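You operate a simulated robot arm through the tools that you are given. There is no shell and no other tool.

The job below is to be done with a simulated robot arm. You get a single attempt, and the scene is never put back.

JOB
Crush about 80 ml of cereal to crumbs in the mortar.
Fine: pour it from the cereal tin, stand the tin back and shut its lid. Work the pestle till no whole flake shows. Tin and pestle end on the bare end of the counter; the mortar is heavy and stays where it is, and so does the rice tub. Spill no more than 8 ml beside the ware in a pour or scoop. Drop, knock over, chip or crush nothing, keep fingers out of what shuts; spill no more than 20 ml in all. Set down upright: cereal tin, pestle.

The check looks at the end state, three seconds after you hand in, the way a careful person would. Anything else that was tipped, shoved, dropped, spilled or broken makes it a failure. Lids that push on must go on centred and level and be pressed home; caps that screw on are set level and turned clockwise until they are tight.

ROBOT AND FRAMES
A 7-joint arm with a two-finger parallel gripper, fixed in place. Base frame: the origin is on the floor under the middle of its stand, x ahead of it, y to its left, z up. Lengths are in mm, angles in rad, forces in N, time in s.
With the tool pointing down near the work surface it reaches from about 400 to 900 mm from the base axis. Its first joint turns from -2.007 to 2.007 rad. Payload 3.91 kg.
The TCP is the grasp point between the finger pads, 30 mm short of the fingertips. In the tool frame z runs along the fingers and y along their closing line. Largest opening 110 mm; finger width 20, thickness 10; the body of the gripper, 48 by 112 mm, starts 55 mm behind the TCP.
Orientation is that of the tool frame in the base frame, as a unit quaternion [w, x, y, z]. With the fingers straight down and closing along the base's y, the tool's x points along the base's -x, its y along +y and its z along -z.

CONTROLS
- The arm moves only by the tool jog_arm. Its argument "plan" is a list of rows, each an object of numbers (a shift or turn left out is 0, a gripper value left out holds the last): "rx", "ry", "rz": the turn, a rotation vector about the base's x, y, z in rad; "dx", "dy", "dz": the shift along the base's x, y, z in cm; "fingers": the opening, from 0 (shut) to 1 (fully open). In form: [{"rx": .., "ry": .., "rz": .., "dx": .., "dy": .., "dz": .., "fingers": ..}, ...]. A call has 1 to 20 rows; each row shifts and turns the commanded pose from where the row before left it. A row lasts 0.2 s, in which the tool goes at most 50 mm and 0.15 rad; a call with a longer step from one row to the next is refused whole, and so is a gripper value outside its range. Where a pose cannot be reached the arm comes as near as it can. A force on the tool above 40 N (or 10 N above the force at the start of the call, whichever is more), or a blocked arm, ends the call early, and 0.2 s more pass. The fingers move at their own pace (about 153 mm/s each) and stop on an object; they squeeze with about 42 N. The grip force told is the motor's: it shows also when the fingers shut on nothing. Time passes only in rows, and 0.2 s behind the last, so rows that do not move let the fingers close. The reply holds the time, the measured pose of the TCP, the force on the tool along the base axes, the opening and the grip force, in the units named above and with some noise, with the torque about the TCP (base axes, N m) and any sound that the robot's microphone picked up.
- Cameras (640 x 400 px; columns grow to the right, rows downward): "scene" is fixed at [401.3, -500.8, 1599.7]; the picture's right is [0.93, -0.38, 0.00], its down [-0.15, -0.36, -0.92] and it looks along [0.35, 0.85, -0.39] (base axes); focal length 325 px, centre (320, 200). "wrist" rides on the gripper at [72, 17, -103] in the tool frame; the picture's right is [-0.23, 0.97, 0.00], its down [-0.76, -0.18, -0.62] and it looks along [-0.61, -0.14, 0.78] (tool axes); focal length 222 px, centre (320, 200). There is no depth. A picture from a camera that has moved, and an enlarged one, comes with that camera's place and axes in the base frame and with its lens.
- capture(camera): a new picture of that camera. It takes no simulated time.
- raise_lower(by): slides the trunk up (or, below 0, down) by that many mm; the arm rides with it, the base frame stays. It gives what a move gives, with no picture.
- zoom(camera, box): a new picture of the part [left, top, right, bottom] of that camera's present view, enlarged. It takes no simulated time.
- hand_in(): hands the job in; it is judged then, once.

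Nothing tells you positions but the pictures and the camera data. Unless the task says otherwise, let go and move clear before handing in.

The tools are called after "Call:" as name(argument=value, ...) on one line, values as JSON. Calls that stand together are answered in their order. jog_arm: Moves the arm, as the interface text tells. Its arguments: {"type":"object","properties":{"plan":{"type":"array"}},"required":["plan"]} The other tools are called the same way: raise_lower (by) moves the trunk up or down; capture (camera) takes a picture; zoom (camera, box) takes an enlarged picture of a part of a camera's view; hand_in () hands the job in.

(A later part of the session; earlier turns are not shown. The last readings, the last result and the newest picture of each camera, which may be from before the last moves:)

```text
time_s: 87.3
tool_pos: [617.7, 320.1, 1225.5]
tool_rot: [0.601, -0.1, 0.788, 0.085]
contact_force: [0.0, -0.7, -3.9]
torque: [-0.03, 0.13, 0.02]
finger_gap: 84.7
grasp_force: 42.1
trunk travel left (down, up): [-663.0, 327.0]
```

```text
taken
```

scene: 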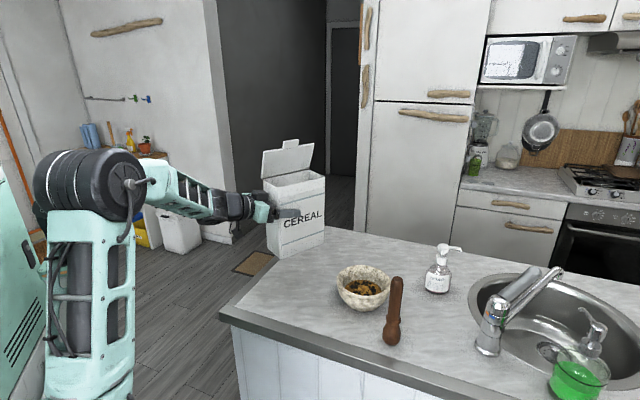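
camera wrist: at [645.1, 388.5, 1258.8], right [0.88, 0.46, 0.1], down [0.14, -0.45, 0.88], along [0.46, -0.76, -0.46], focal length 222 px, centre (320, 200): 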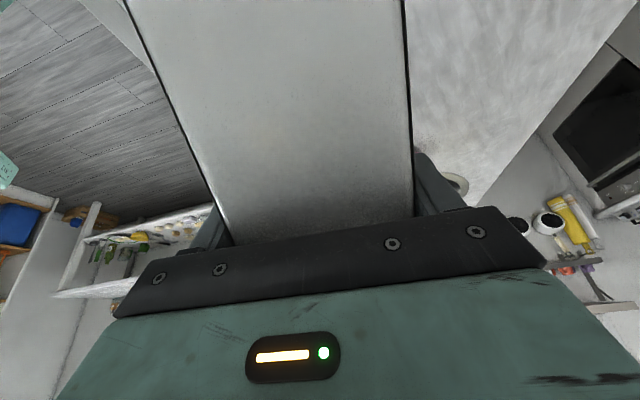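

Tin upright again above the bare end. Lowering most of the way, then feeling for the counter.

Call:
raise_lower(by=-131)

Call:
jog_arm(plan=[{"dz": -0.12}, {"dz": -0.12}])

Call:
zoom(camera="scene", box=[200, 180, 360, 320])

```text
time_s: 88.9
tool_pos: [619.1, 321.5, 1094.2]
tool_rot: [0.602, -0.099, 0.788, 0.083]
contact_force: [0.5, 0.2, -3.5]
torque: [-0.05, 0.12, -0.02]
finger_gap: 85.1
grasp_force: 42.4
trunk travel left (down, up): [-532.0, 458.0]
```

```text
time_s: 89.5
tool_pos: [617.9, 320.1, 1091.7]
tool_rot: [0.602, -0.099, 0.788, 0.083]
contact_force: [-1.1, -0.7, -3.1]
torque: [-0.06, 0.06, -0.02]
finger_gap: 84.8
grasp_force: 42.0
trunk travel left (down, up): [-532.0, 458.0]
```

```text
2.86 times, centred on (280, 250) of scene
camera zoom: at [401.3, -500.8, 1599.7], right [0.93, -0.38, 0.0], down [-0.15, -0.36, -0.92], along [0.35, 0.85, -0.39], focal length 928 px, centre (434, 57)
```

zoom: 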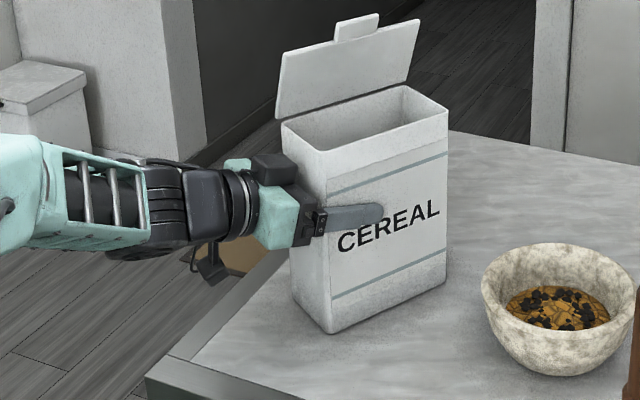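

Call:
jog_arm(plan=[{"dz": -0.08}, {"dz": -0.06}])

Call:
jog_arm(plan=[{"dz": -0.05}, {}])

```text
time_s: 90.1
tool_pos: [618.5, 320.0, 1092.1]
tool_rot: [0.603, -0.099, 0.787, 0.084]
contact_force: [-0.6, -0.4, 4.6]
torque: [-0.45, 0.15, 0.01]
finger_gap: 84.8
grasp_force: 42.1
trunk travel left (down, up): [-532.0, 458.0]
```

```text
time_s: 90.7
tool_pos: [617.6, 319.8, 1091.3]
tool_rot: [0.603, -0.098, 0.787, 0.084]
contact_force: [0.0, -1.5, 10.4]
torque: [-0.82, 0.16, 0.0]
finger_gap: 84.9
grasp_force: 41.9
trunk travel left (down, up): [-532.0, 458.0]
```

It has touched down with one edge a hair early (about 0.5°). I'll level it by that amount, ease off and release.

Call:
jog_arm(plan=[{"dz": 0.08}, {"rx": -0.009, "ry": -0.0024}, {}])

Call:
jog_arm(plan=[{"fingers": 0.8}, {"fingers": 0.96}, {}])

Call:
zoom(camera="scene", box=[200, 180, 360, 320])

Call:
zoom(camera="wrist", box=[190, 90, 450, 240])

```text
time_s: 91.5
tool_pos: [618.1, 320.7, 1091.2]
tool_rot: [0.603, -0.103, 0.787, 0.081]
contact_force: [3.6, 4.2, 10.0]
torque: [0.1, -0.98, 0.26]
finger_gap: 84.4
grasp_force: 42.3
trunk travel left (down, up): [-532.0, 458.0]
```

```text
time_s: 92.3
tool_pos: [617.6, 319.7, 1089.1]
tool_rot: [0.602, -0.102, 0.788, 0.08]
contact_force: [0.7, 0.6, 0.3]
torque: [0.0, 0.02, -0.03]
finger_gap: 105.5
grasp_force: 0.1
trunk travel left (down, up): [-532.0, 458.0]
```

```text
2.86 times, centred on (280, 250) of scene
camera zoom: at [401.3, -500.8, 1599.7], right [0.93, -0.38, 0.0], down [-0.15, -0.36, -0.92], along [0.35, 0.85, -0.39], focal length 928 px, centre (434, 57)
```

zoom: 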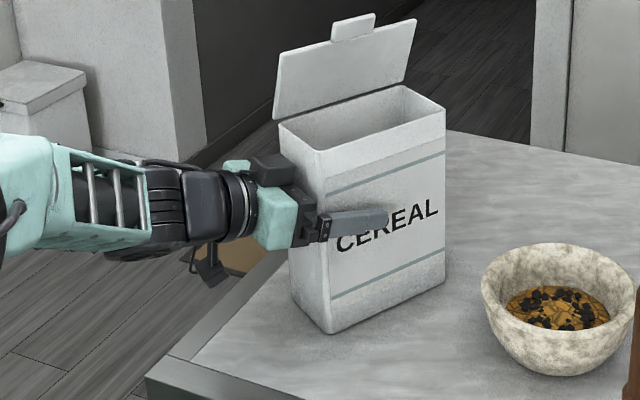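

```text
2.46 times, centred on (320, 165) of wrist
camera zoom: at [499.6, 306.8, 1047.0], right [-0.19, 0.96, 0.22], down [-0.34, -0.28, 0.9], along [0.92, 0.1, 0.38], focal length 547 px, centre (320, 286)
```

zoom: 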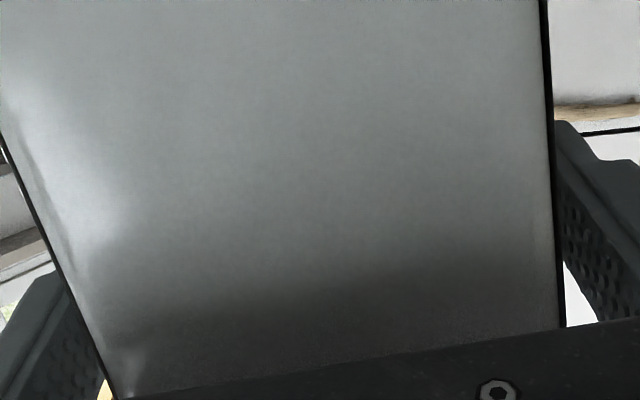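

Released and standing. Backing straight out along the approach line.

Call:
jog_arm(plan=[{"dx": -1.4, "dy": -0.38}, {"dx": -2.2, "dy": -0.6}, {"dx": -2.3, "dy": -0.62}, {"dx": -2.3, "dy": -0.62}, {"dx": -2.3, "dy": -0.62}])

Call:
raise_lower(by=300)

Call:
capture(camera="scene")

```text
time_s: 93.5
tool_pos: [513.2, 290.8, 1090.0]
tool_rot: [0.602, -0.102, 0.788, 0.08]
contact_force: [-1.5, 0.5, 0.1]
torque: [0.03, -0.04, -0.01]
finger_gap: 105.5
grasp_force: 0.1
trunk travel left (down, up): [-532.0, 458.0]
```

```text
time_s: 96.5
tool_pos: [513.6, 291.9, 1388.8]
tool_rot: [0.602, -0.102, 0.788, 0.08]
contact_force: [0.6, 0.5, 0.1]
torque: [-0.03, 0.0, 0.0]
finger_gap: 105.5
grasp_force: 0.1
trunk travel left (down, up): [-832.0, 158.0]
```

```text
taken
```

scene: 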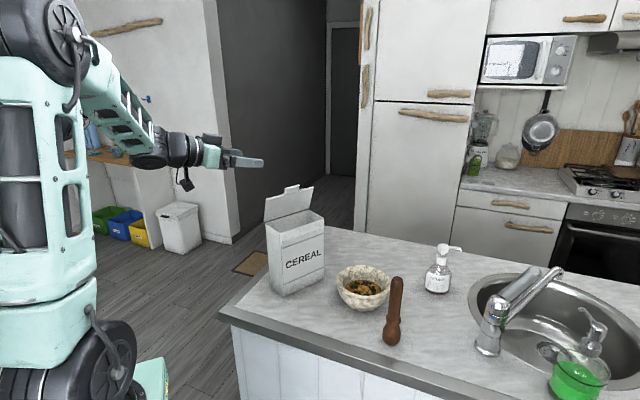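

Now I'll point the tool down and view the mortar and tin from above to judge the amounts.

Call:
jog_arm(plan=[{"rx": -0.0339, "ry": 0.1265}, {"rx": -0.0339, "ry": 0.1265}, {"rx": -0.0339, "ry": 0.1265}, {"rx": -0.0339, "ry": 0.1265}, {"rx": -0.0339, "ry": 0.1265}, {"rx": -0.0339, "ry": 0.1265}, {"rx": -0.0339, "ry": 0.1265}, {"rx": -0.0339, "ry": 0.1265}, {"rx": -0.0339, "ry": 0.1265}, {"rx": -0.0339, "ry": 0.1265}])

Call:
jog_arm(plan=[{"dx": 2.0, "dy": -2.5, "rz": -0.03}, {"dx": 2.0, "dy": -2.5, "rz": -0.03}, {"dx": 2.0, "dy": -2.5, "rz": -0.03}, {"dx": 2.0, "dy": -2.0, "rz": -0.03}])

Call:
capture(camera="wrist")

```text
time_s: 98.7
tool_pos: [512.6, 291.2, 1390.3]
tool_rot: [-0.002, -0.129, 0.992, 0.0]
contact_force: [0.4, 0.5, -0.2]
torque: [0.0, -0.06, -0.02]
finger_gap: 105.6
grasp_force: 0.0
trunk travel left (down, up): [-832.0, 158.0]
```

```text
time_s: 99.7
tool_pos: [594.3, 194.8, 1389.6]
tool_rot: [-0.002, -0.069, 0.998, -0.001]
contact_force: [0.0, -0.5, 0.9]
torque: [-0.01, -0.01, 0.0]
finger_gap: 105.8
grasp_force: 0.0
trunk travel left (down, up): [-832.0, 158.0]
```

```text
taken
camera wrist: at [521.3, 202.6, 1492.4], right [0.09, 1.0, 0.0], down [0.78, -0.07, 0.62], along [0.62, -0.06, -0.78], focal length 222 px, centre (320, 200)
```

wrist: 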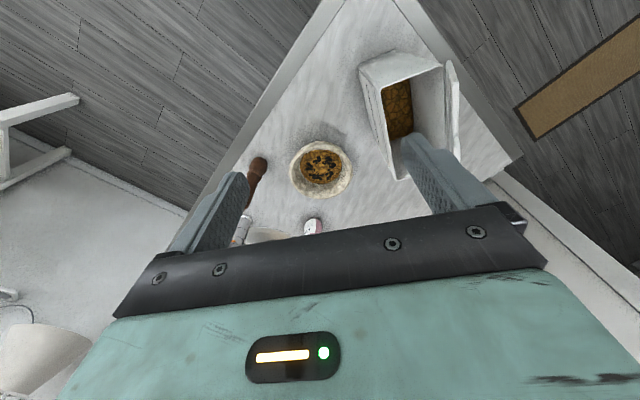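

Call:
zoom(camera="wrist", box=[280, 130, 362, 210])

Call:
zoom(camera="wrist", box=[340, 40, 480, 190])

```text
5.00 times, centred on (321, 170) of wrist
camera zoom: at [521.3, 202.6, 1492.4], right [0.09, 1.0, 0.0], down [0.78, -0.07, 0.62], along [0.62, -0.06, -0.78], focal length 1111 px, centre (315, 350)
```

zoom: 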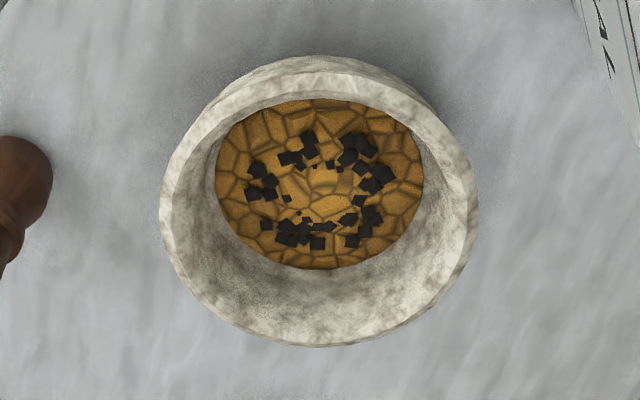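

```text
2.67 times, centred on (410, 115) of wrist
camera zoom: at [521.3, 202.6, 1492.4], right [0.09, 1.0, 0.0], down [0.78, -0.07, 0.62], along [0.62, -0.06, -0.78], focal length 592 px, centre (80, 427)
```

zoom: 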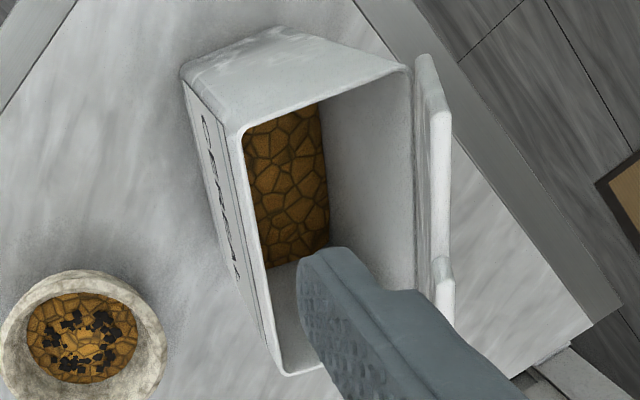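

The mortar view is clear: flakes roughly 54 mm radius, 29 mm below the rim, nothing spilled, so I'll leave the amount as is. Next is shutting the tin's lid: I'll close the fingers into a post, go behind the open lid and push it forward from outside.

Call:
jog_arm(plan=[{"fingers": 0.0, "dx": 0.6, "dy": 3.7}, {"dx": 0.7, "dy": 3.7, "dz": -0.5}, {"dx": 0.8, "dy": 3.8, "dz": -1.0}, {"dx": 0.8, "dy": 3.8, "dz": -1.0}, {"dx": 0.8, "dy": 3.8, "dz": -1.0}, {"dx": 0.87, "dy": 3.67, "dz": -1.0}])

Call:
capture(camera="wrist")

Call:
zoom(camera="scene", box=[220, 140, 380, 310])

```text
time_s: 101.1
tool_pos: [630.2, 395.1, 1351.0]
tool_rot: [-0.003, -0.069, 0.998, -0.002]
contact_force: [0.1, 0.5, -0.5]
torque: [-0.06, 0.05, -0.01]
finger_gap: 0.0
grasp_force: 38.1
out of reach, approached as far as the arm can: row 6
trunk travel left (down, up): [-832.0, 158.0]
```

```text
taken
camera wrist: at [556.9, 403.1, 1453.5], right [0.09, 1.0, 0.0], down [0.78, -0.07, 0.62], along [0.62, -0.06, -0.78], focal length 222 px, centre (320, 200)
```

wrist: 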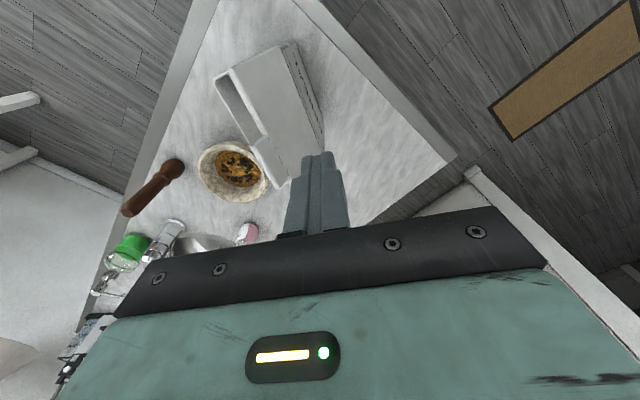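

```text
2.35 times, centred on (300, 225) of scene
camera zoom: at [401.3, -500.8, 1599.7], right [0.93, -0.38, 0.0], down [-0.15, -0.36, -0.92], along [0.35, 0.85, -0.39], focal length 764 px, centre (367, 141)
```

zoom: 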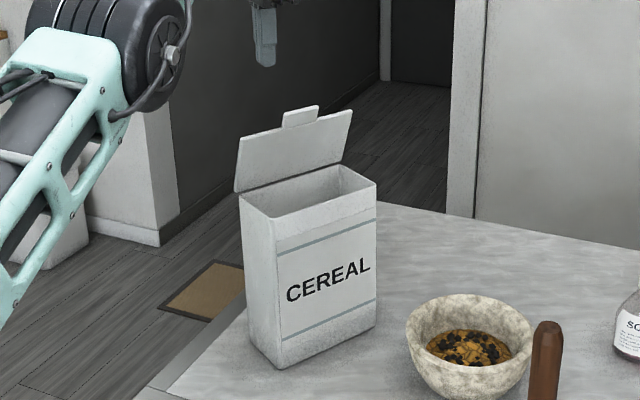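

Near the reach limit at this trunk height, so I'll raise the trunk and come down with the arm behind the lid.

Call:
raise_lower(by=130)

Call:
jog_arm(plan=[{"dz": -3.5, "dx": 0.3, "dy": 0.6}, {"dz": -3.5, "dx": 0.3, "dy": 0.6}, {"dz": -3.5, "dx": 0.3, "dy": 0.6}, {"dz": -3.5, "dx": 0.1, "dy": 0.6}, {}])

Call:
capture(camera="wrist")

```text
time_s: 102.6
tool_pos: [628.7, 394.7, 1482.1]
tool_rot: [-0.002, -0.07, 0.998, 0.0]
contact_force: [-0.8, 0.7, -1.0]
torque: [0.03, -0.02, 0.02]
finger_gap: 0.0
grasp_force: 37.5
trunk travel left (down, up): [-962.0, 28.0]
```

```text
time_s: 103.8
tool_pos: [639.7, 419.7, 1342.4]
tool_rot: [-0.002, -0.069, 0.998, 0.0]
contact_force: [0.6, 0.4, -0.1]
torque: [-0.01, 0.01, -0.04]
finger_gap: 0.0
grasp_force: 37.9
trunk travel left (down, up): [-962.0, 28.0]
```

```text
taken
camera wrist: at [566.9, 426.3, 1445.8], right [0.09, 1.0, 0.0], down [0.78, -0.07, 0.62], along [0.62, -0.06, -0.78], focal length 222 px, centre (320, 200)
```

wrist: 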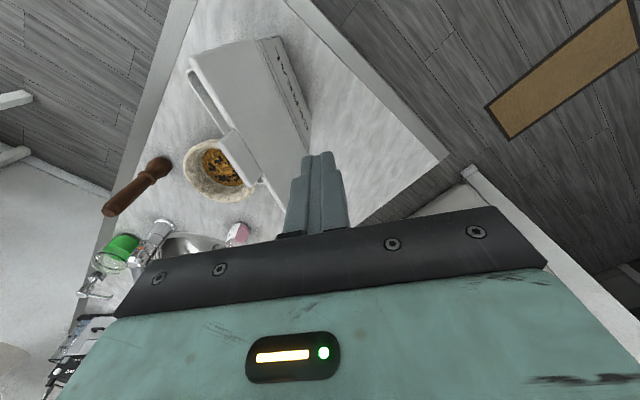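

Call:
jog_arm(plan=[{"dz": -3.2}, {"dz": -3.2}, {"dz": -3.3}])

Call:
zoom(camera="wrist", box=[180, 20, 420, 220])

Call:
zoom(camera="scene", box=[220, 160, 380, 310])

```text
time_s: 104.6
tool_pos: [639.1, 417.9, 1243.4]
tool_rot: [-0.002, -0.069, 0.998, 0.0]
contact_force: [-0.6, -0.2, 0.6]
torque: [0.02, 0.01, 0.0]
finger_gap: 0.0
grasp_force: 37.7
trunk travel left (down, up): [-962.0, 28.0]
```

```text
2.00 times, centred on (300, 120) of wrist
camera zoom: at [567.1, 425.6, 1347.0], right [0.09, 1.0, 0.0], down [0.78, -0.07, 0.62], along [0.62, -0.06, -0.78], focal length 444 px, centre (360, 360)
```

zoom: 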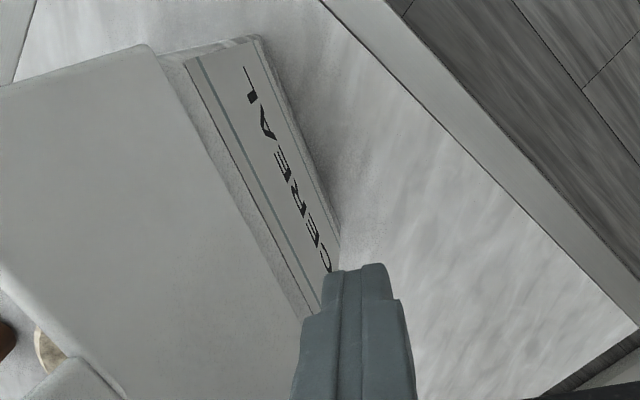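

```text
2.67 times, centred on (300, 235) of scene
camera zoom: at [401.3, -500.8, 1599.7], right [0.93, -0.38, 0.0], down [-0.15, -0.36, -0.92], along [0.35, 0.85, -0.39], focal length 866 px, centre (373, 107)
```

zoom: 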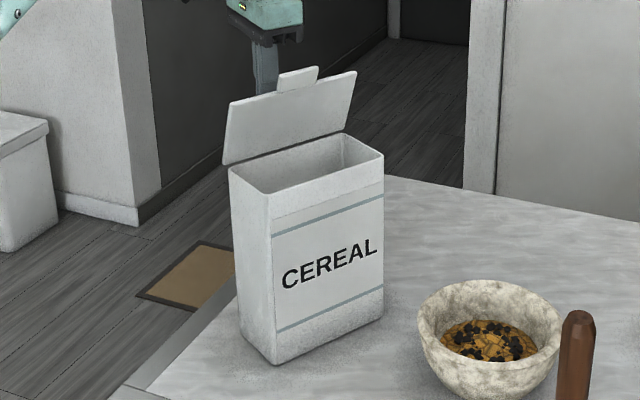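

Call:
jog_arm(plan=[{"dx": 0.25, "dy": -0.97}, {"dx": 0.25, "dy": -0.97}, {"dx": 0.25, "dy": -0.97}, {"dx": 0.25, "dy": -0.97}, {"dx": 0.25, "dy": -0.97}, {"dx": 0.25, "dy": -0.97}])

Call:
zoom(camera="scene", box=[220, 160, 380, 310])

```text
time_s: 106.0
tool_pos: [653.3, 359.3, 1243.8]
tool_rot: [0.0, -0.069, 0.998, 0.0]
contact_force: [-0.3, 0.0, 0.6]
torque: [-0.02, -0.01, -0.02]
finger_gap: 0.1
grasp_force: 37.8
trunk travel left (down, up): [-962.0, 28.0]
```

```text
2.67 times, centred on (300, 235) of scene
camera zoom: at [401.3, -500.8, 1599.7], right [0.93, -0.38, 0.0], down [-0.15, -0.36, -0.92], along [0.35, 0.85, -0.39], focal length 866 px, centre (373, 107)
```

zoom: 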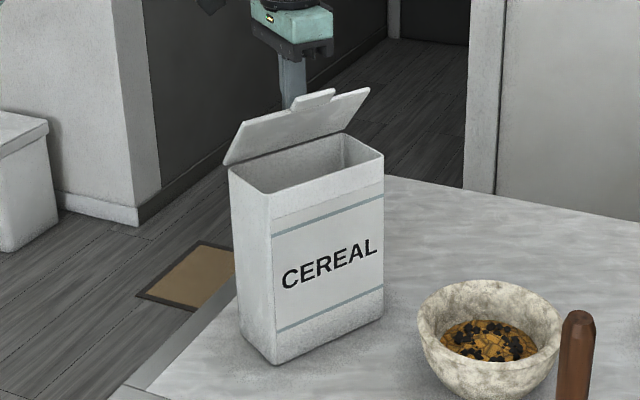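

The lid swings forward without moving the tin. Continuing.

Call:
jog_arm(plan=[{"dx": 0.25, "dy": -0.97}, {"dx": 0.25, "dy": -0.97}, {"dx": 0.25, "dy": -0.97}])

Call:
zoom(camera="scene", box=[220, 160, 380, 310])

```text
time_s: 106.8
tool_pos: [662.4, 331.5, 1245.3]
tool_rot: [-0.002, -0.069, 0.998, 0.0]
contact_force: [-0.6, 0.2, 0.7]
torque: [-0.01, 0.02, -0.01]
finger_gap: 0.0
grasp_force: 37.6
trunk travel left (down, up): [-962.0, 28.0]
```

```text
2.67 times, centred on (300, 235) of scene
camera zoom: at [401.3, -500.8, 1599.7], right [0.93, -0.38, 0.0], down [-0.15, -0.36, -0.92], along [0.35, 0.85, -0.39], focal length 866 px, centre (373, 107)
```

zoom: 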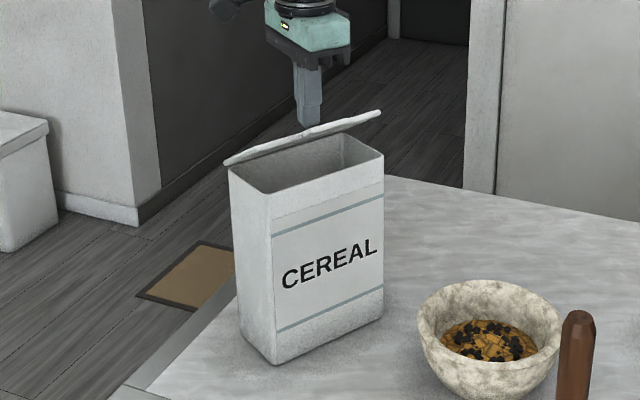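

The lid now rests at about 35–40° with my fingertip on top of it. Pressing it down from above with the closed fingers, clear of the gap.

Call:
jog_arm(plan=[{"dx": 0.15, "dy": -0.6, "dz": -0.6}, {"dx": 0.1, "dy": -0.4, "dz": -0.8}, {"dz": -0.8}, {"dz": -0.8}, {"dz": -0.4}])

Call:
zoom(camera="scene", box=[220, 160, 380, 310])

```text
time_s: 108.0
tool_pos: [663.9, 321.7, 1210.0]
tool_rot: [-0.002, -0.069, 0.998, 0.0]
contact_force: [0.2, -1.1, -1.3]
torque: [0.05, 0.01, 0.02]
finger_gap: 0.1
grasp_force: 37.7
trunk travel left (down, up): [-962.0, 28.0]
```

```text
2.67 times, centred on (300, 235) of scene
camera zoom: at [401.3, -500.8, 1599.7], right [0.93, -0.38, 0.0], down [-0.15, -0.36, -0.92], along [0.35, 0.85, -0.39], focal length 866 px, centre (373, 107)
```

zoom: 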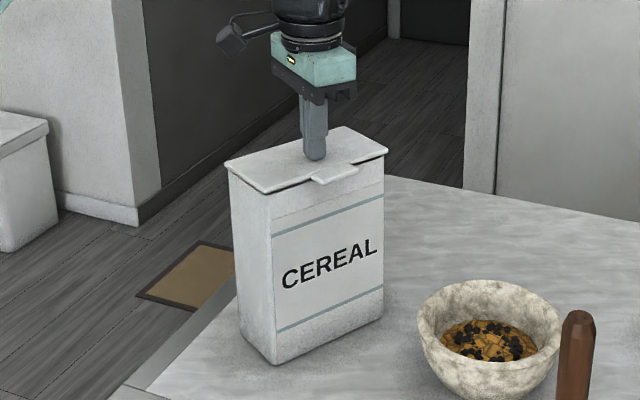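

Call:
jog_arm(plan=[{"dz": -0.2}, {"dz": -0.2}, {"dz": -0.1}])

Call:
zoom(camera="scene", box=[250, 190, 350, 260])

```text
time_s: 108.8
tool_pos: [664.7, 321.8, 1208.1]
tool_rot: [-0.001, -0.069, 0.998, 0.001]
contact_force: [1.1, -3.9, 20.0]
torque: [-0.1, -0.01, 0.14]
finger_gap: 0.0
grasp_force: 37.7
trunk travel left (down, up): [-962.0, 28.0]
```

```text
5.71 times, centred on (300, 225) of scene
camera zoom: at [401.3, -500.8, 1599.7], right [0.93, -0.38, 0.0], down [-0.15, -0.36, -0.92], along [0.35, 0.85, -0.39], focal length 1855 px, centre (434, 57)
```

zoom: 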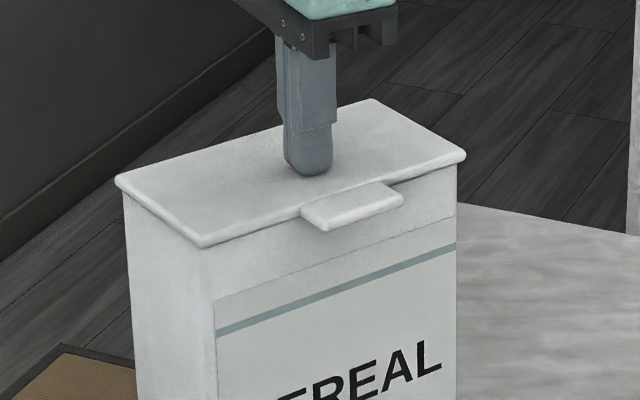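

The lid is fully down and level, with 20 N of resistance under my press. Lifting off and checking that it stays shut.

Call:
jog_arm(plan=[{"dz": 0.5}, {"dz": 2.0}, {"dz": 3.0}, {"dz": 4.0}, {"dz": 4.0}])

Call:
zoom(camera="scene", box=[240, 190, 350, 310])

Call:
capture(camera="wrist")

```text
time_s: 110.0
tool_pos: [663.9, 322.6, 1340.0]
tool_rot: [-0.002, -0.069, 0.998, 0.0]
contact_force: [0.6, 0.5, 0.1]
torque: [0.0, 0.02, 0.0]
finger_gap: 0.0
grasp_force: 37.7
trunk travel left (down, up): [-962.0, 28.0]
```

```text
3.33 times, centred on (295, 250) of scene
camera zoom: at [401.3, -500.8, 1599.7], right [0.93, -0.38, 0.0], down [-0.15, -0.36, -0.92], along [0.35, 0.85, -0.39], focal length 1082 px, centre (403, 33)
```

zoom: 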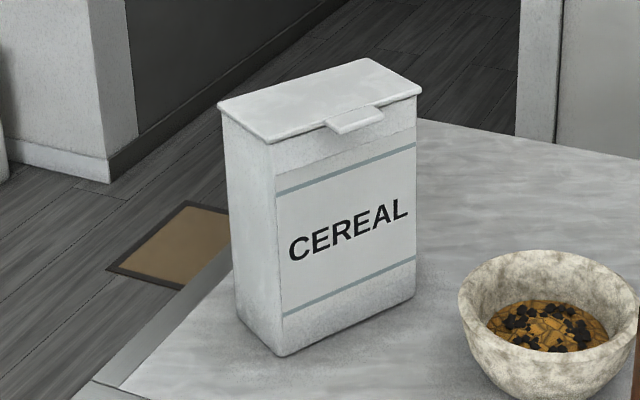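

```text
taken
camera wrist: at [591.0, 330.1, 1444.0], right [0.09, 1.0, 0.0], down [0.78, -0.07, 0.62], along [0.62, -0.06, -0.78], focal length 222 px, centre (320, 200)
```

wrist: 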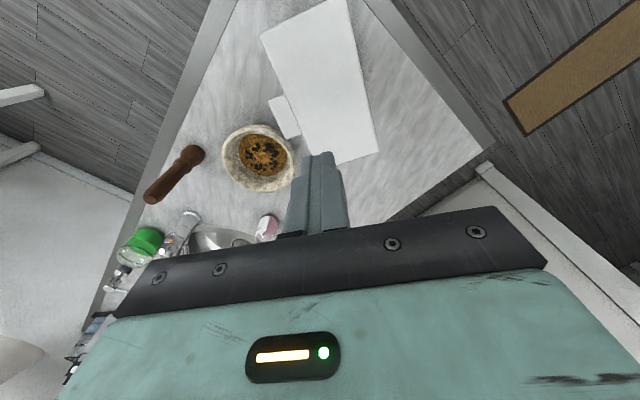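

The lid stays shut and level. Next the pestle: it stands at about (802, 11). I'll open the fingers and move above it for a close look.

Call:
jog_arm(plan=[{"dx": 1.5, "dy": -3.9}, {"dx": 1.5, "dy": -3.9}, {"dx": 1.5, "dy": -3.9}, {"dx": 1.5, "dy": -3.9}, {"dx": 1.5, "dy": -3.9}, {"dx": 1.5, "dy": -3.9}, {"dx": 0.6, "dy": -3.9, "fingers": 0.6}])

Call:
capture(camera="wrist")

Call:
capture(camera="scene")

```text
time_s: 111.6
tool_pos: [759.3, 50.3, 1338.2]
tool_rot: [-0.002, -0.068, 0.998, -0.001]
contact_force: [-0.3, 0.1, -0.5]
torque: [-0.03, -0.02, 0.05]
finger_gap: 65.7
grasp_force: 0.1
trunk travel left (down, up): [-962.0, 28.0]
```

```text
taken
camera wrist: at [687.3, 58.1, 1442.8], right [0.09, 1.0, 0.0], down [0.78, -0.07, 0.62], along [0.62, -0.06, -0.78], focal length 222 px, centre (320, 200)
```

wrist: 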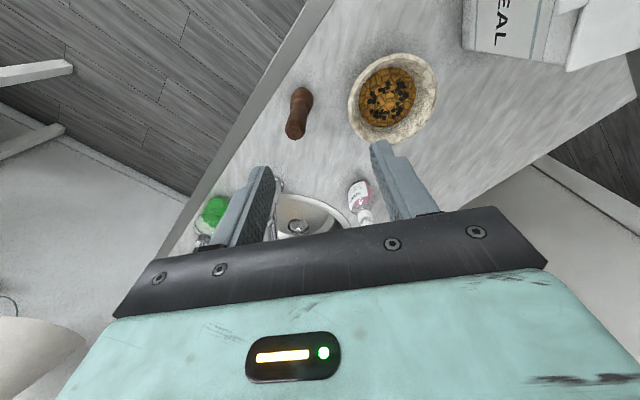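

```text
taken
```

scene: 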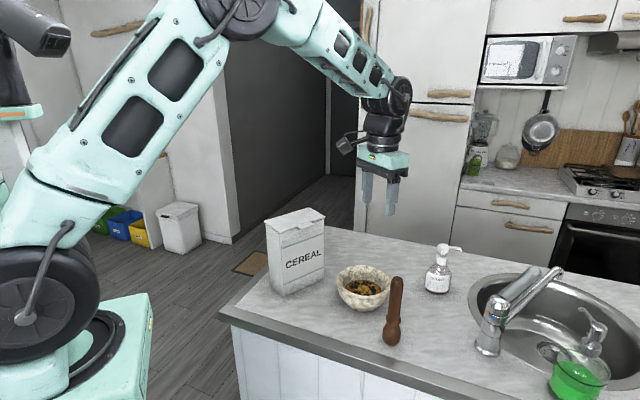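

Call:
zoom(camera="wrist", box=[250, 60, 350, 160])

Call:
zoom(camera="wrist", box=[340, 45, 445, 150])

Call:
zoom(camera="scene", box=[370, 265, 420, 355])

```text
4.00 times, centred on (300, 110) of wrist
camera zoom: at [687.3, 58.1, 1442.8], right [0.09, 1.0, 0.0], down [0.78, -0.07, 0.62], along [0.62, -0.06, -0.78], focal length 888 px, centre (400, 560)
```

zoom: 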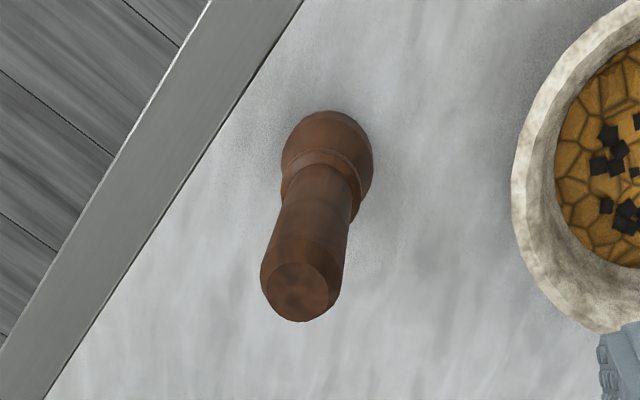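

```text
3.81 times, centred on (392, 98) of wrist
camera zoom: at [687.3, 58.1, 1442.8], right [0.09, 1.0, 0.0], down [0.78, -0.07, 0.62], along [0.62, -0.06, -0.78], focal length 846 px, centre (44, 590)
```

zoom: 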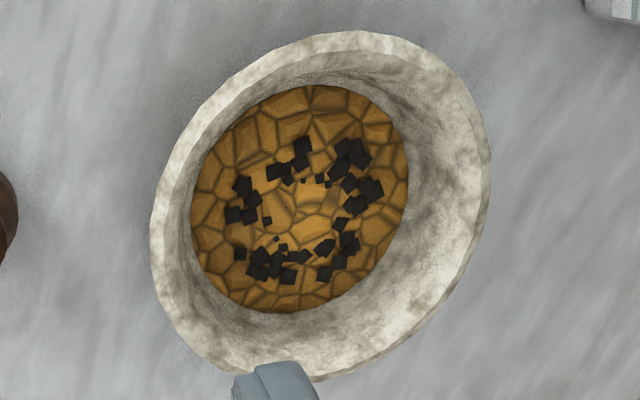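

```text
4.44 times, centred on (395, 310) of scene
camera zoom: at [401.3, -500.8, 1599.7], right [0.93, -0.38, 0.0], down [-0.15, -0.36, -0.92], along [0.35, 0.85, -0.39], focal length 1443 px, centre (-13, -289)
```

zoom: 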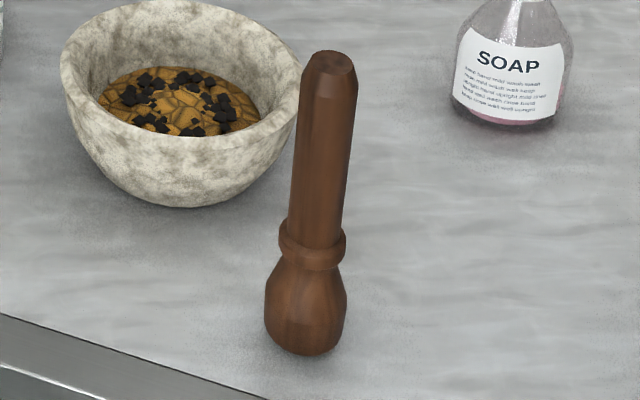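

The pestle's axis is about (801.5, 11) with its top near z≈1140 and a handle of about 29 mm. Moving above it and descending part-way to verify centring.

Call:
jog_arm(plan=[{"dx": 1.4, "dy": -1.3, "dz": -1.0}, {"dx": 1.4, "dy": -1.3, "dz": -2.5}, {"dx": 1.42, "dy": -1.33, "dz": -2.5}, {"dz": -3.0}])

Call:
zoom(camera="wrist", box=[200, 40, 440, 240])

Call:
zoom(camera="scene", box=[320, 190, 480, 340])

```text
time_s: 112.6
tool_pos: [802.0, 8.1, 1248.7]
tool_rot: [-0.002, -0.069, 0.998, 0.0]
contact_force: [-0.1, 0.5, 1.2]
torque: [-0.02, -0.03, 0.0]
finger_gap: 66.0
grasp_force: 0.0
trunk travel left (down, up): [-962.0, 28.0]
```

```text
2.00 times, centred on (320, 140) of wrist
camera zoom: at [729.6, 16.1, 1352.2], right [0.09, 1.0, 0.0], down [0.78, -0.07, 0.62], along [0.62, -0.06, -0.78], focal length 444 px, centre (320, 320)
```

zoom: 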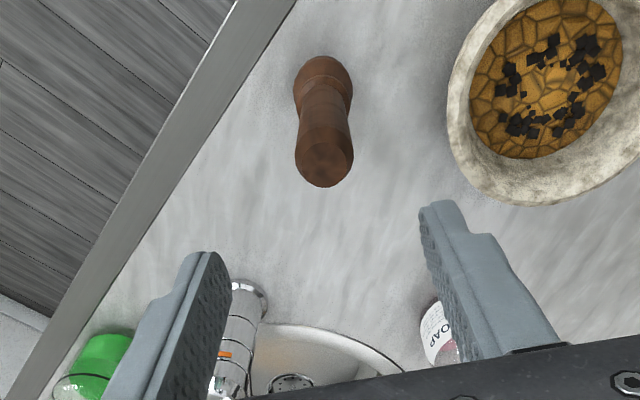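

```text
2.67 times, centred on (400, 265) of scene
camera zoom: at [401.3, -500.8, 1599.7], right [0.93, -0.38, 0.0], down [-0.15, -0.36, -0.92], along [0.35, 0.85, -0.39], focal length 866 px, centre (107, 27)
```

zoom: 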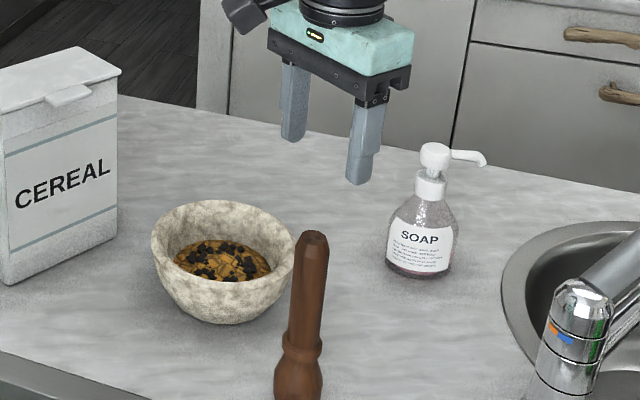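

Call:
jog_arm(plan=[{"dx": 0.2, "dy": 0.27, "dz": -2.5}, {"dz": -2.5}, {"dz": -2.5}])

Call:
zoom(camera="wrist", box=[200, 40, 440, 240])

```text
time_s: 113.4
tool_pos: [806.1, 10.7, 1175.5]
tool_rot: [-0.001, -0.069, 0.998, 0.0]
contact_force: [0.7, 0.0, -0.6]
torque: [0.02, -0.01, -0.01]
finger_gap: 65.9
grasp_force: 0.0
trunk travel left (down, up): [-962.0, 28.0]
```

```text
2.00 times, centred on (320, 140) of wrist
camera zoom: at [732.5, 18.6, 1279.3], right [0.09, 1.0, 0.0], down [0.78, -0.07, 0.62], along [0.62, -0.06, -0.78], focal length 444 px, centre (320, 320)
```

zoom: 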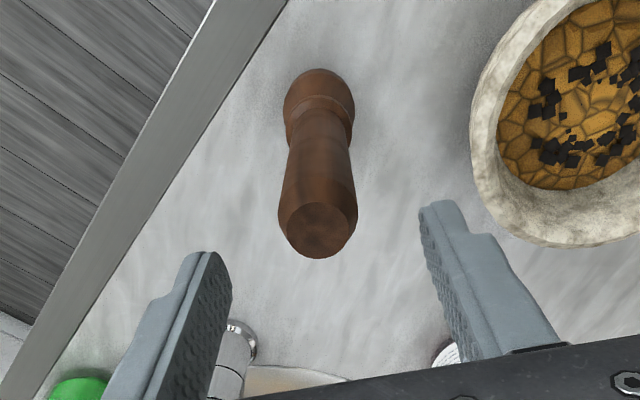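

Call:
jog_arm(plan=[{"dx": -0.25, "dz": -2.0}, {"dz": -2.2}, {"dz": -2.2}])

Call:
zoom(camera="wrist", box=[200, 40, 440, 240])

Call:
zoom(camera="scene", box=[330, 230, 460, 350])

```text
time_s: 114.2
tool_pos: [802.9, 12.0, 1110.9]
tool_rot: [-0.001, -0.068, 0.998, 0.001]
contact_force: [-0.1, -0.1, -0.5]
torque: [0.01, -0.03, -0.01]
finger_gap: 66.1
grasp_force: 0.2
trunk travel left (down, up): [-962.0, 28.0]
```

```text
2.00 times, centred on (320, 140) of wrist
camera zoom: at [730.3, 19.9, 1214.2], right [0.09, 1.0, 0.0], down [0.78, -0.07, 0.62], along [0.62, -0.06, -0.78], focal length 444 px, centre (320, 320)
```

zoom: 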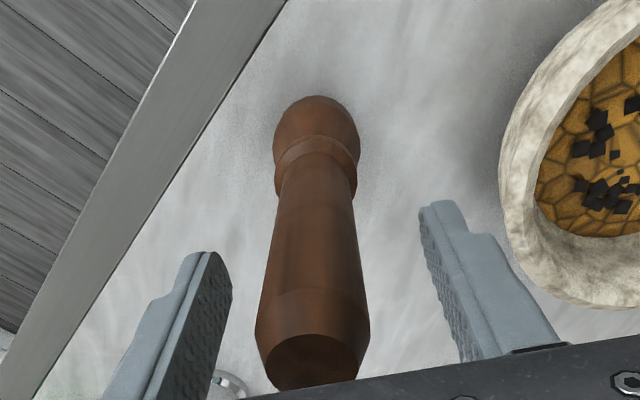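

```text
3.33 times, centred on (395, 290) of scene
camera zoom: at [401.3, -500.8, 1599.7], right [0.93, -0.38, 0.0], down [-0.15, -0.36, -0.92], along [0.35, 0.85, -0.39], focal length 1082 px, centre (70, -100)
```

zoom: 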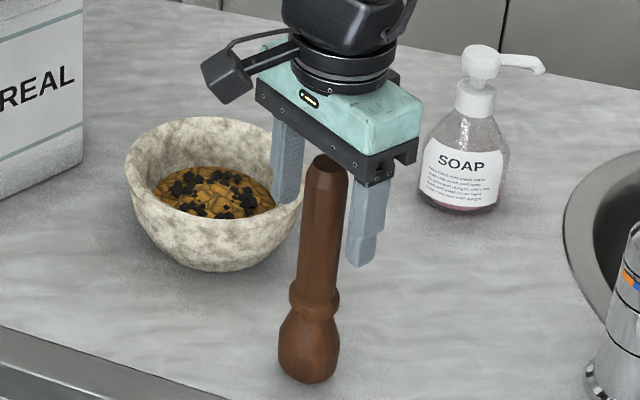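

The handle is centred between the fingers. Closing on it.

Call:
jog_arm(plan=[{"dy": -0.15, "fingers": 0.35}, {"fingers": 0.15}, {}, {}])

Call:
zoom(camera="scene", box=[330, 230, 460, 350])

Call:
zoom(camera="wrist", box=[200, 40, 440, 240])

```text
time_s: 115.2
tool_pos: [802.6, 10.6, 1111.2]
tool_rot: [-0.002, -0.069, 0.998, 0.0]
contact_force: [0.1, -0.3, -0.3]
torque: [-0.09, -0.02, -0.03]
finger_gap: 28.4
grasp_force: 42.2
trunk travel left (down, up): [-962.0, 28.0]
```

```text
3.33 times, centred on (395, 290) of scene
camera zoom: at [401.3, -500.8, 1599.7], right [0.93, -0.38, 0.0], down [-0.15, -0.36, -0.92], along [0.35, 0.85, -0.39], focal length 1082 px, centre (70, -100)
```

zoom: 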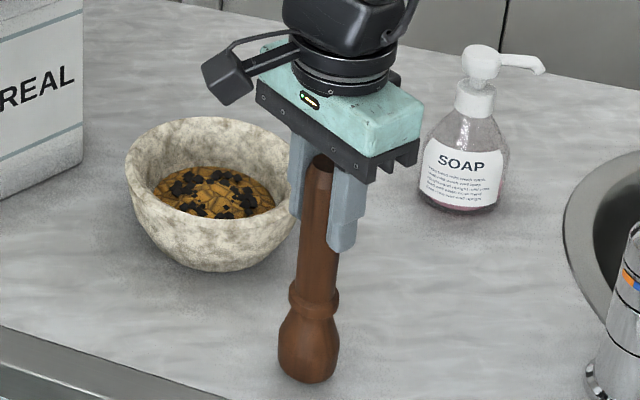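

```text
2.00 times, centred on (320, 140) of wrist
camera zoom: at [729.8, 18.3, 1214.2], right [0.09, 1.0, 0.0], down [0.78, -0.07, 0.62], along [0.62, -0.06, -0.78], focal length 444 px, centre (320, 320)
```

zoom: 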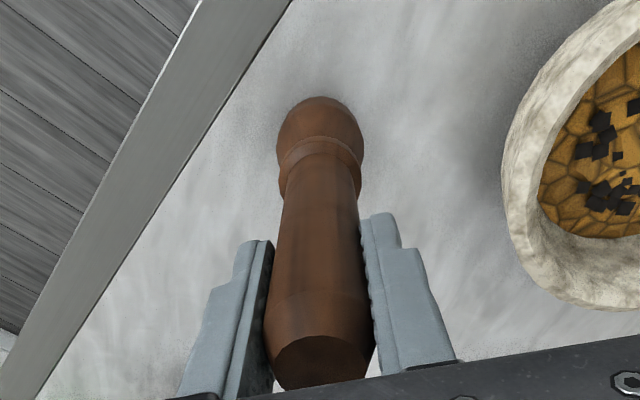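

Pestle gripped. Lifting it clear, then over the mortar.

Call:
jog_arm(plan=[{"dz": 0.5}, {"dz": 1.5}, {"dz": 3.0}, {"dz": 3.0}, {"dz": 3.0}])

Call:
jog_arm(plan=[{"dx": 0.14, "dy": 2.76}, {"dx": 0.14, "dy": 2.76}, {"dx": 0.14, "dy": 2.76}, {"dx": 0.14, "dy": 2.76}, {"dx": 0.14, "dy": 2.76}, {"dx": 0.14, "dy": 2.74}])

Call:
capture(camera="scene")

Call:
capture(camera="wrist")

```text
time_s: 116.4
tool_pos: [801.1, 10.6, 1222.3]
tool_rot: [-0.003, -0.069, 0.998, -0.001]
contact_force: [-0.1, 0.1, -2.4]
torque: [0.01, 0.04, -0.05]
finger_gap: 28.3
grasp_force: 41.9
trunk travel left (down, up): [-962.0, 28.0]
```

```text
time_s: 117.8
tool_pos: [810.3, 175.8, 1220.1]
tool_rot: [-0.001, -0.068, 0.998, 0.0]
contact_force: [-0.3, -0.2, -1.5]
torque: [-0.09, 0.0, -0.01]
finger_gap: 28.1
grasp_force: 42.2
trunk travel left (down, up): [-962.0, 28.0]
```

```text
taken
```

scene: 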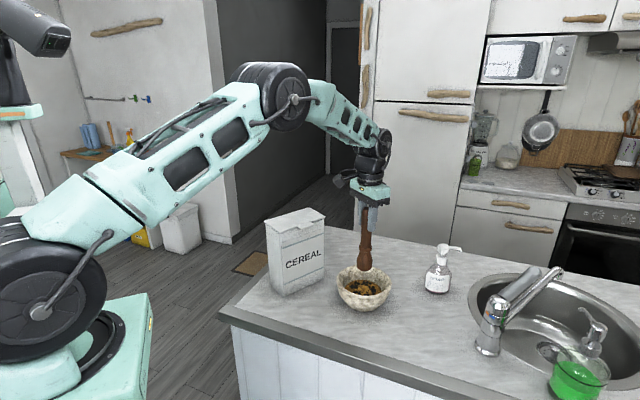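

```text
taken
camera wrist: at [738.7, 183.3, 1324.0], right [0.09, 1.0, 0.0], down [0.78, -0.07, 0.62], along [0.62, -0.06, -0.78], focal length 222 px, centre (320, 200)
```

wrist: 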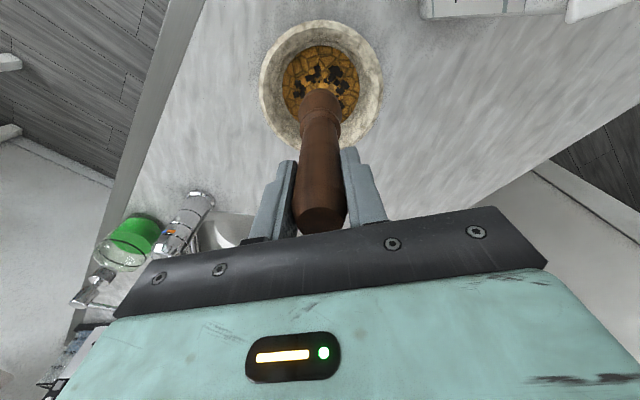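

Call:
zoom(camera="wrist", box=[240, 0, 400, 160])

Call:
zoom(camera="scene", box=[310, 190, 420, 320])

```text
2.50 times, centred on (320, 80) of wrist
camera zoom: at [738.7, 183.3, 1324.0], right [0.09, 1.0, 0.0], down [0.78, -0.07, 0.62], along [0.62, -0.06, -0.78], focal length 555 px, centre (320, 500)
```

zoom: 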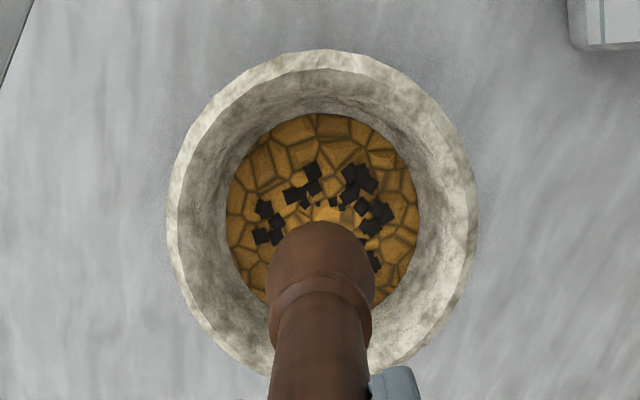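

```text
3.08 times, centred on (365, 255) of scene
camera zoom: at [401.3, -500.8, 1599.7], right [0.93, -0.38, 0.0], down [-0.15, -0.36, -0.92], along [0.35, 0.85, -0.39], focal length 999 px, centre (182, 31)
```

zoom: 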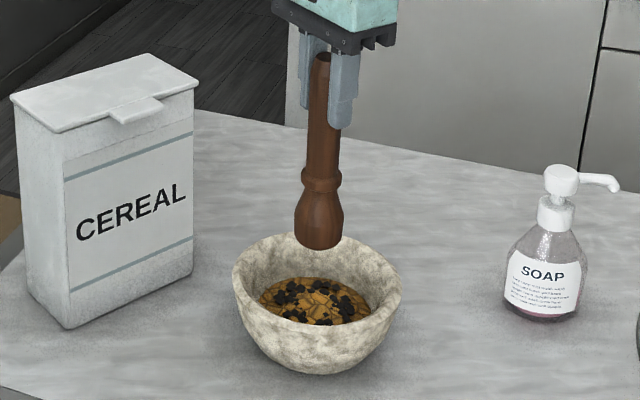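

The pestle hangs over the mortar centre (about (813, 177)). Lowering until I feel resistance.

Call:
jog_arm(plan=[{"dx": 0.3, "dy": 0.1, "dz": -2.0}, {"dz": -2.0}, {"dz": -2.0}, {"dz": -1.0}])

Call:
jog_arm(plan=[{"dz": -0.4}, {"dz": -0.4}, {"dz": -0.4}])

Call:
zoom(camera="scene", box=[310, 210, 420, 320])

```text
time_s: 118.8
tool_pos: [812.1, 175.3, 1149.9]
tool_rot: [-0.002, -0.069, 0.998, 0.0]
contact_force: [-1.4, -0.6, -1.8]
torque: [-0.03, -0.02, -0.01]
finger_gap: 28.4
grasp_force: 41.8
trunk travel left (down, up): [-962.0, 28.0]
```

```text
time_s: 119.6
tool_pos: [813.4, 175.8, 1138.5]
tool_rot: [-0.002, -0.069, 0.998, -0.001]
contact_force: [-0.3, 0.4, -2.7]
torque: [-0.04, -0.02, 0.01]
finger_gap: 28.5
grasp_force: 41.8
trunk travel left (down, up): [-962.0, 28.0]
```

```text
3.64 times, centred on (365, 265) of scene
camera zoom: at [401.3, -500.8, 1599.7], right [0.93, -0.38, 0.0], down [-0.15, -0.36, -0.92], along [0.35, 0.85, -0.39], focal length 1181 px, centre (156, -36)
```

zoom: 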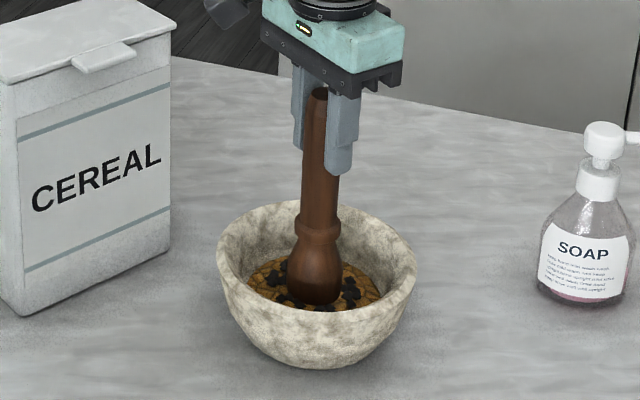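

Call:
jog_arm(plan=[{"dz": -0.2}, {"dz": -0.2}, {"dz": -0.2}])

Call:
jog_arm(plan=[{"dz": -0.2}, {"dz": -0.2}])

```text
time_s: 120.4
tool_pos: [812.8, 177.6, 1132.1]
tool_rot: [-0.001, -0.068, 0.998, 0.001]
contact_force: [-0.8, 0.3, -1.7]
torque: [0.05, 0.01, 0.0]
finger_gap: 28.2
grasp_force: 41.6
trunk travel left (down, up): [-962.0, 28.0]
```

```text
time_s: 121.0
tool_pos: [813.2, 176.4, 1132.2]
tool_rot: [0.001, -0.068, 0.998, 0.0]
contact_force: [-4.4, -4.8, 20.3]
torque: [-0.64, 0.86, -0.05]
finger_gap: 28.3
grasp_force: 41.5
trunk travel left (down, up): [-962.0, 28.0]
```

Contact with the bowl bottom at about 20 N (bowl floor near z≈970, which puts the poured amount near 80–85 ml). I'll ease off a little and check centring before grinding.

Call:
jog_arm(plan=[{"dz": 0.25}, {}])

Call:
capture(camera="wrist")

Call:
zoom(camera="wrist", box=[230, 30, 410, 190])

Call:
zoom(camera="scene", box=[325, 240, 405, 320])

```text
time_s: 121.6
tool_pos: [814.2, 176.6, 1131.7]
tool_rot: [0.0, -0.069, 0.998, 0.001]
contact_force: [0.6, -1.4, 13.3]
torque: [0.13, 0.1, 0.04]
finger_gap: 28.3
grasp_force: 42.4
trunk travel left (down, up): [-962.0, 28.0]
```

```text
taken
camera wrist: at [740.8, 184.2, 1235.3], right [0.09, 1.0, 0.0], down [0.78, -0.07, 0.62], along [0.62, -0.06, -0.78], focal length 222 px, centre (320, 200)
```

wrist: 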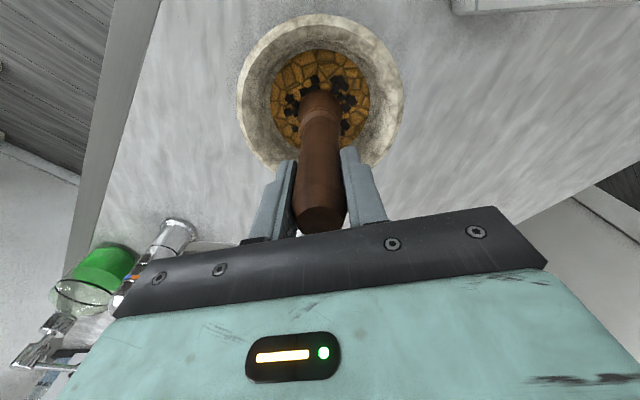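

```text
2.50 times, centred on (320, 110) of wrist
camera zoom: at [740.8, 184.2, 1235.3], right [0.09, 1.0, 0.0], down [0.78, -0.07, 0.62], along [0.62, -0.06, -0.78], focal length 555 px, centre (320, 425)
```

zoom: 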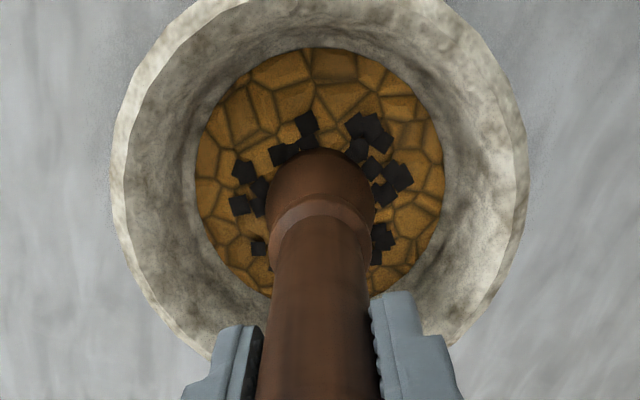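

```text
5.00 times, centred on (365, 280) of scene
camera zoom: at [401.3, -500.8, 1599.7], right [0.93, -0.38, 0.0], down [-0.15, -0.36, -0.92], along [0.35, 0.85, -0.39], focal length 1623 px, centre (95, -200)
```

zoom: 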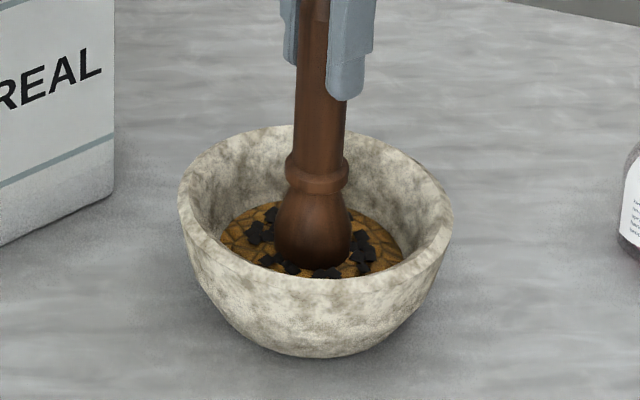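

Centred and pressing with ~13 N, no side load. I'll start grinding with small circles under light pressure and watch the flakes.

Call:
jog_arm(plan=[{"dx": 0.6, "dz": 0.02}, {"dx": 0.6, "dz": 0.06}, {"dx": -0.16, "dy": 0.6}, {"dx": -0.44, "dy": 0.44}, {"dx": -0.6, "dy": 0.16}, {"dx": -0.6, "dy": -0.16}, {"dx": -0.44, "dy": -0.44}, {"dx": -0.16, "dy": -0.6}, {"dx": 0.16, "dy": -0.6}, {"dx": 0.44, "dy": -0.44}, {"dx": 0.6, "dy": -0.16}, {"dx": 0.6, "dy": 0.16}, {"dx": 0.44, "dy": 0.44}, {"dx": 0.16, "dy": 0.6}])

Call:
zoom(camera="scene", box=[325, 240, 405, 320])

Call:
zoom(camera="wrist", box=[230, 30, 410, 190])

```text
time_s: 124.6
tool_pos: [825.0, 178.5, 1131.6]
tool_rot: [-0.001, -0.068, 0.998, 0.0]
contact_force: [0.5, 0.6, -0.4]
torque: [0.17, -0.02, 0.03]
finger_gap: 28.3
grasp_force: 42.1
trunk travel left (down, up): [-962.0, 28.0]
```

```text
5.00 times, centred on (365, 280) of scene
camera zoom: at [401.3, -500.8, 1599.7], right [0.93, -0.38, 0.0], down [-0.15, -0.36, -0.92], along [0.35, 0.85, -0.39], focal length 1623 px, centre (95, -200)
```

zoom: 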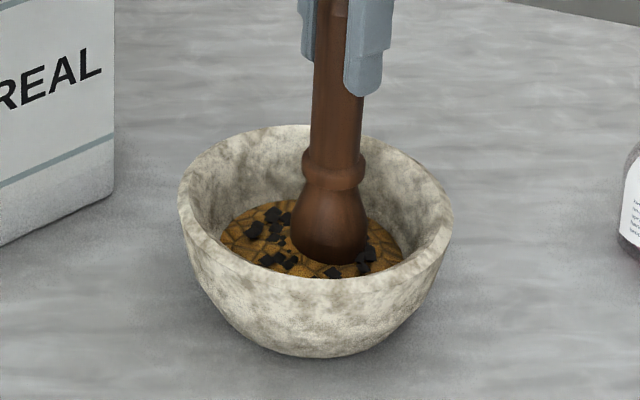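

```text
2.50 times, centred on (320, 110) of wrist
camera zoom: at [752.5, 184.4, 1235.3], right [0.09, 1.0, 0.0], down [0.78, -0.07, 0.62], along [0.62, -0.06, -0.78], focal length 555 px, centre (320, 425)
```

zoom: 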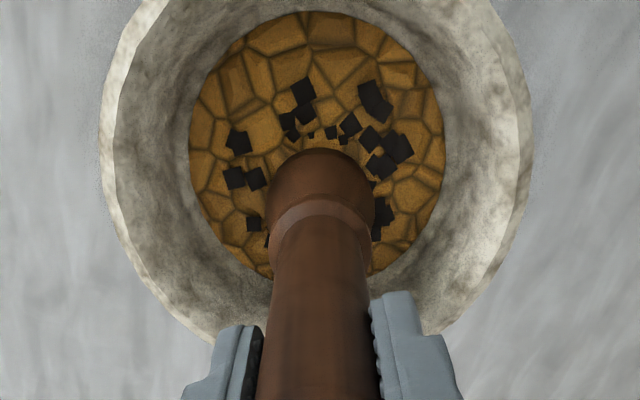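

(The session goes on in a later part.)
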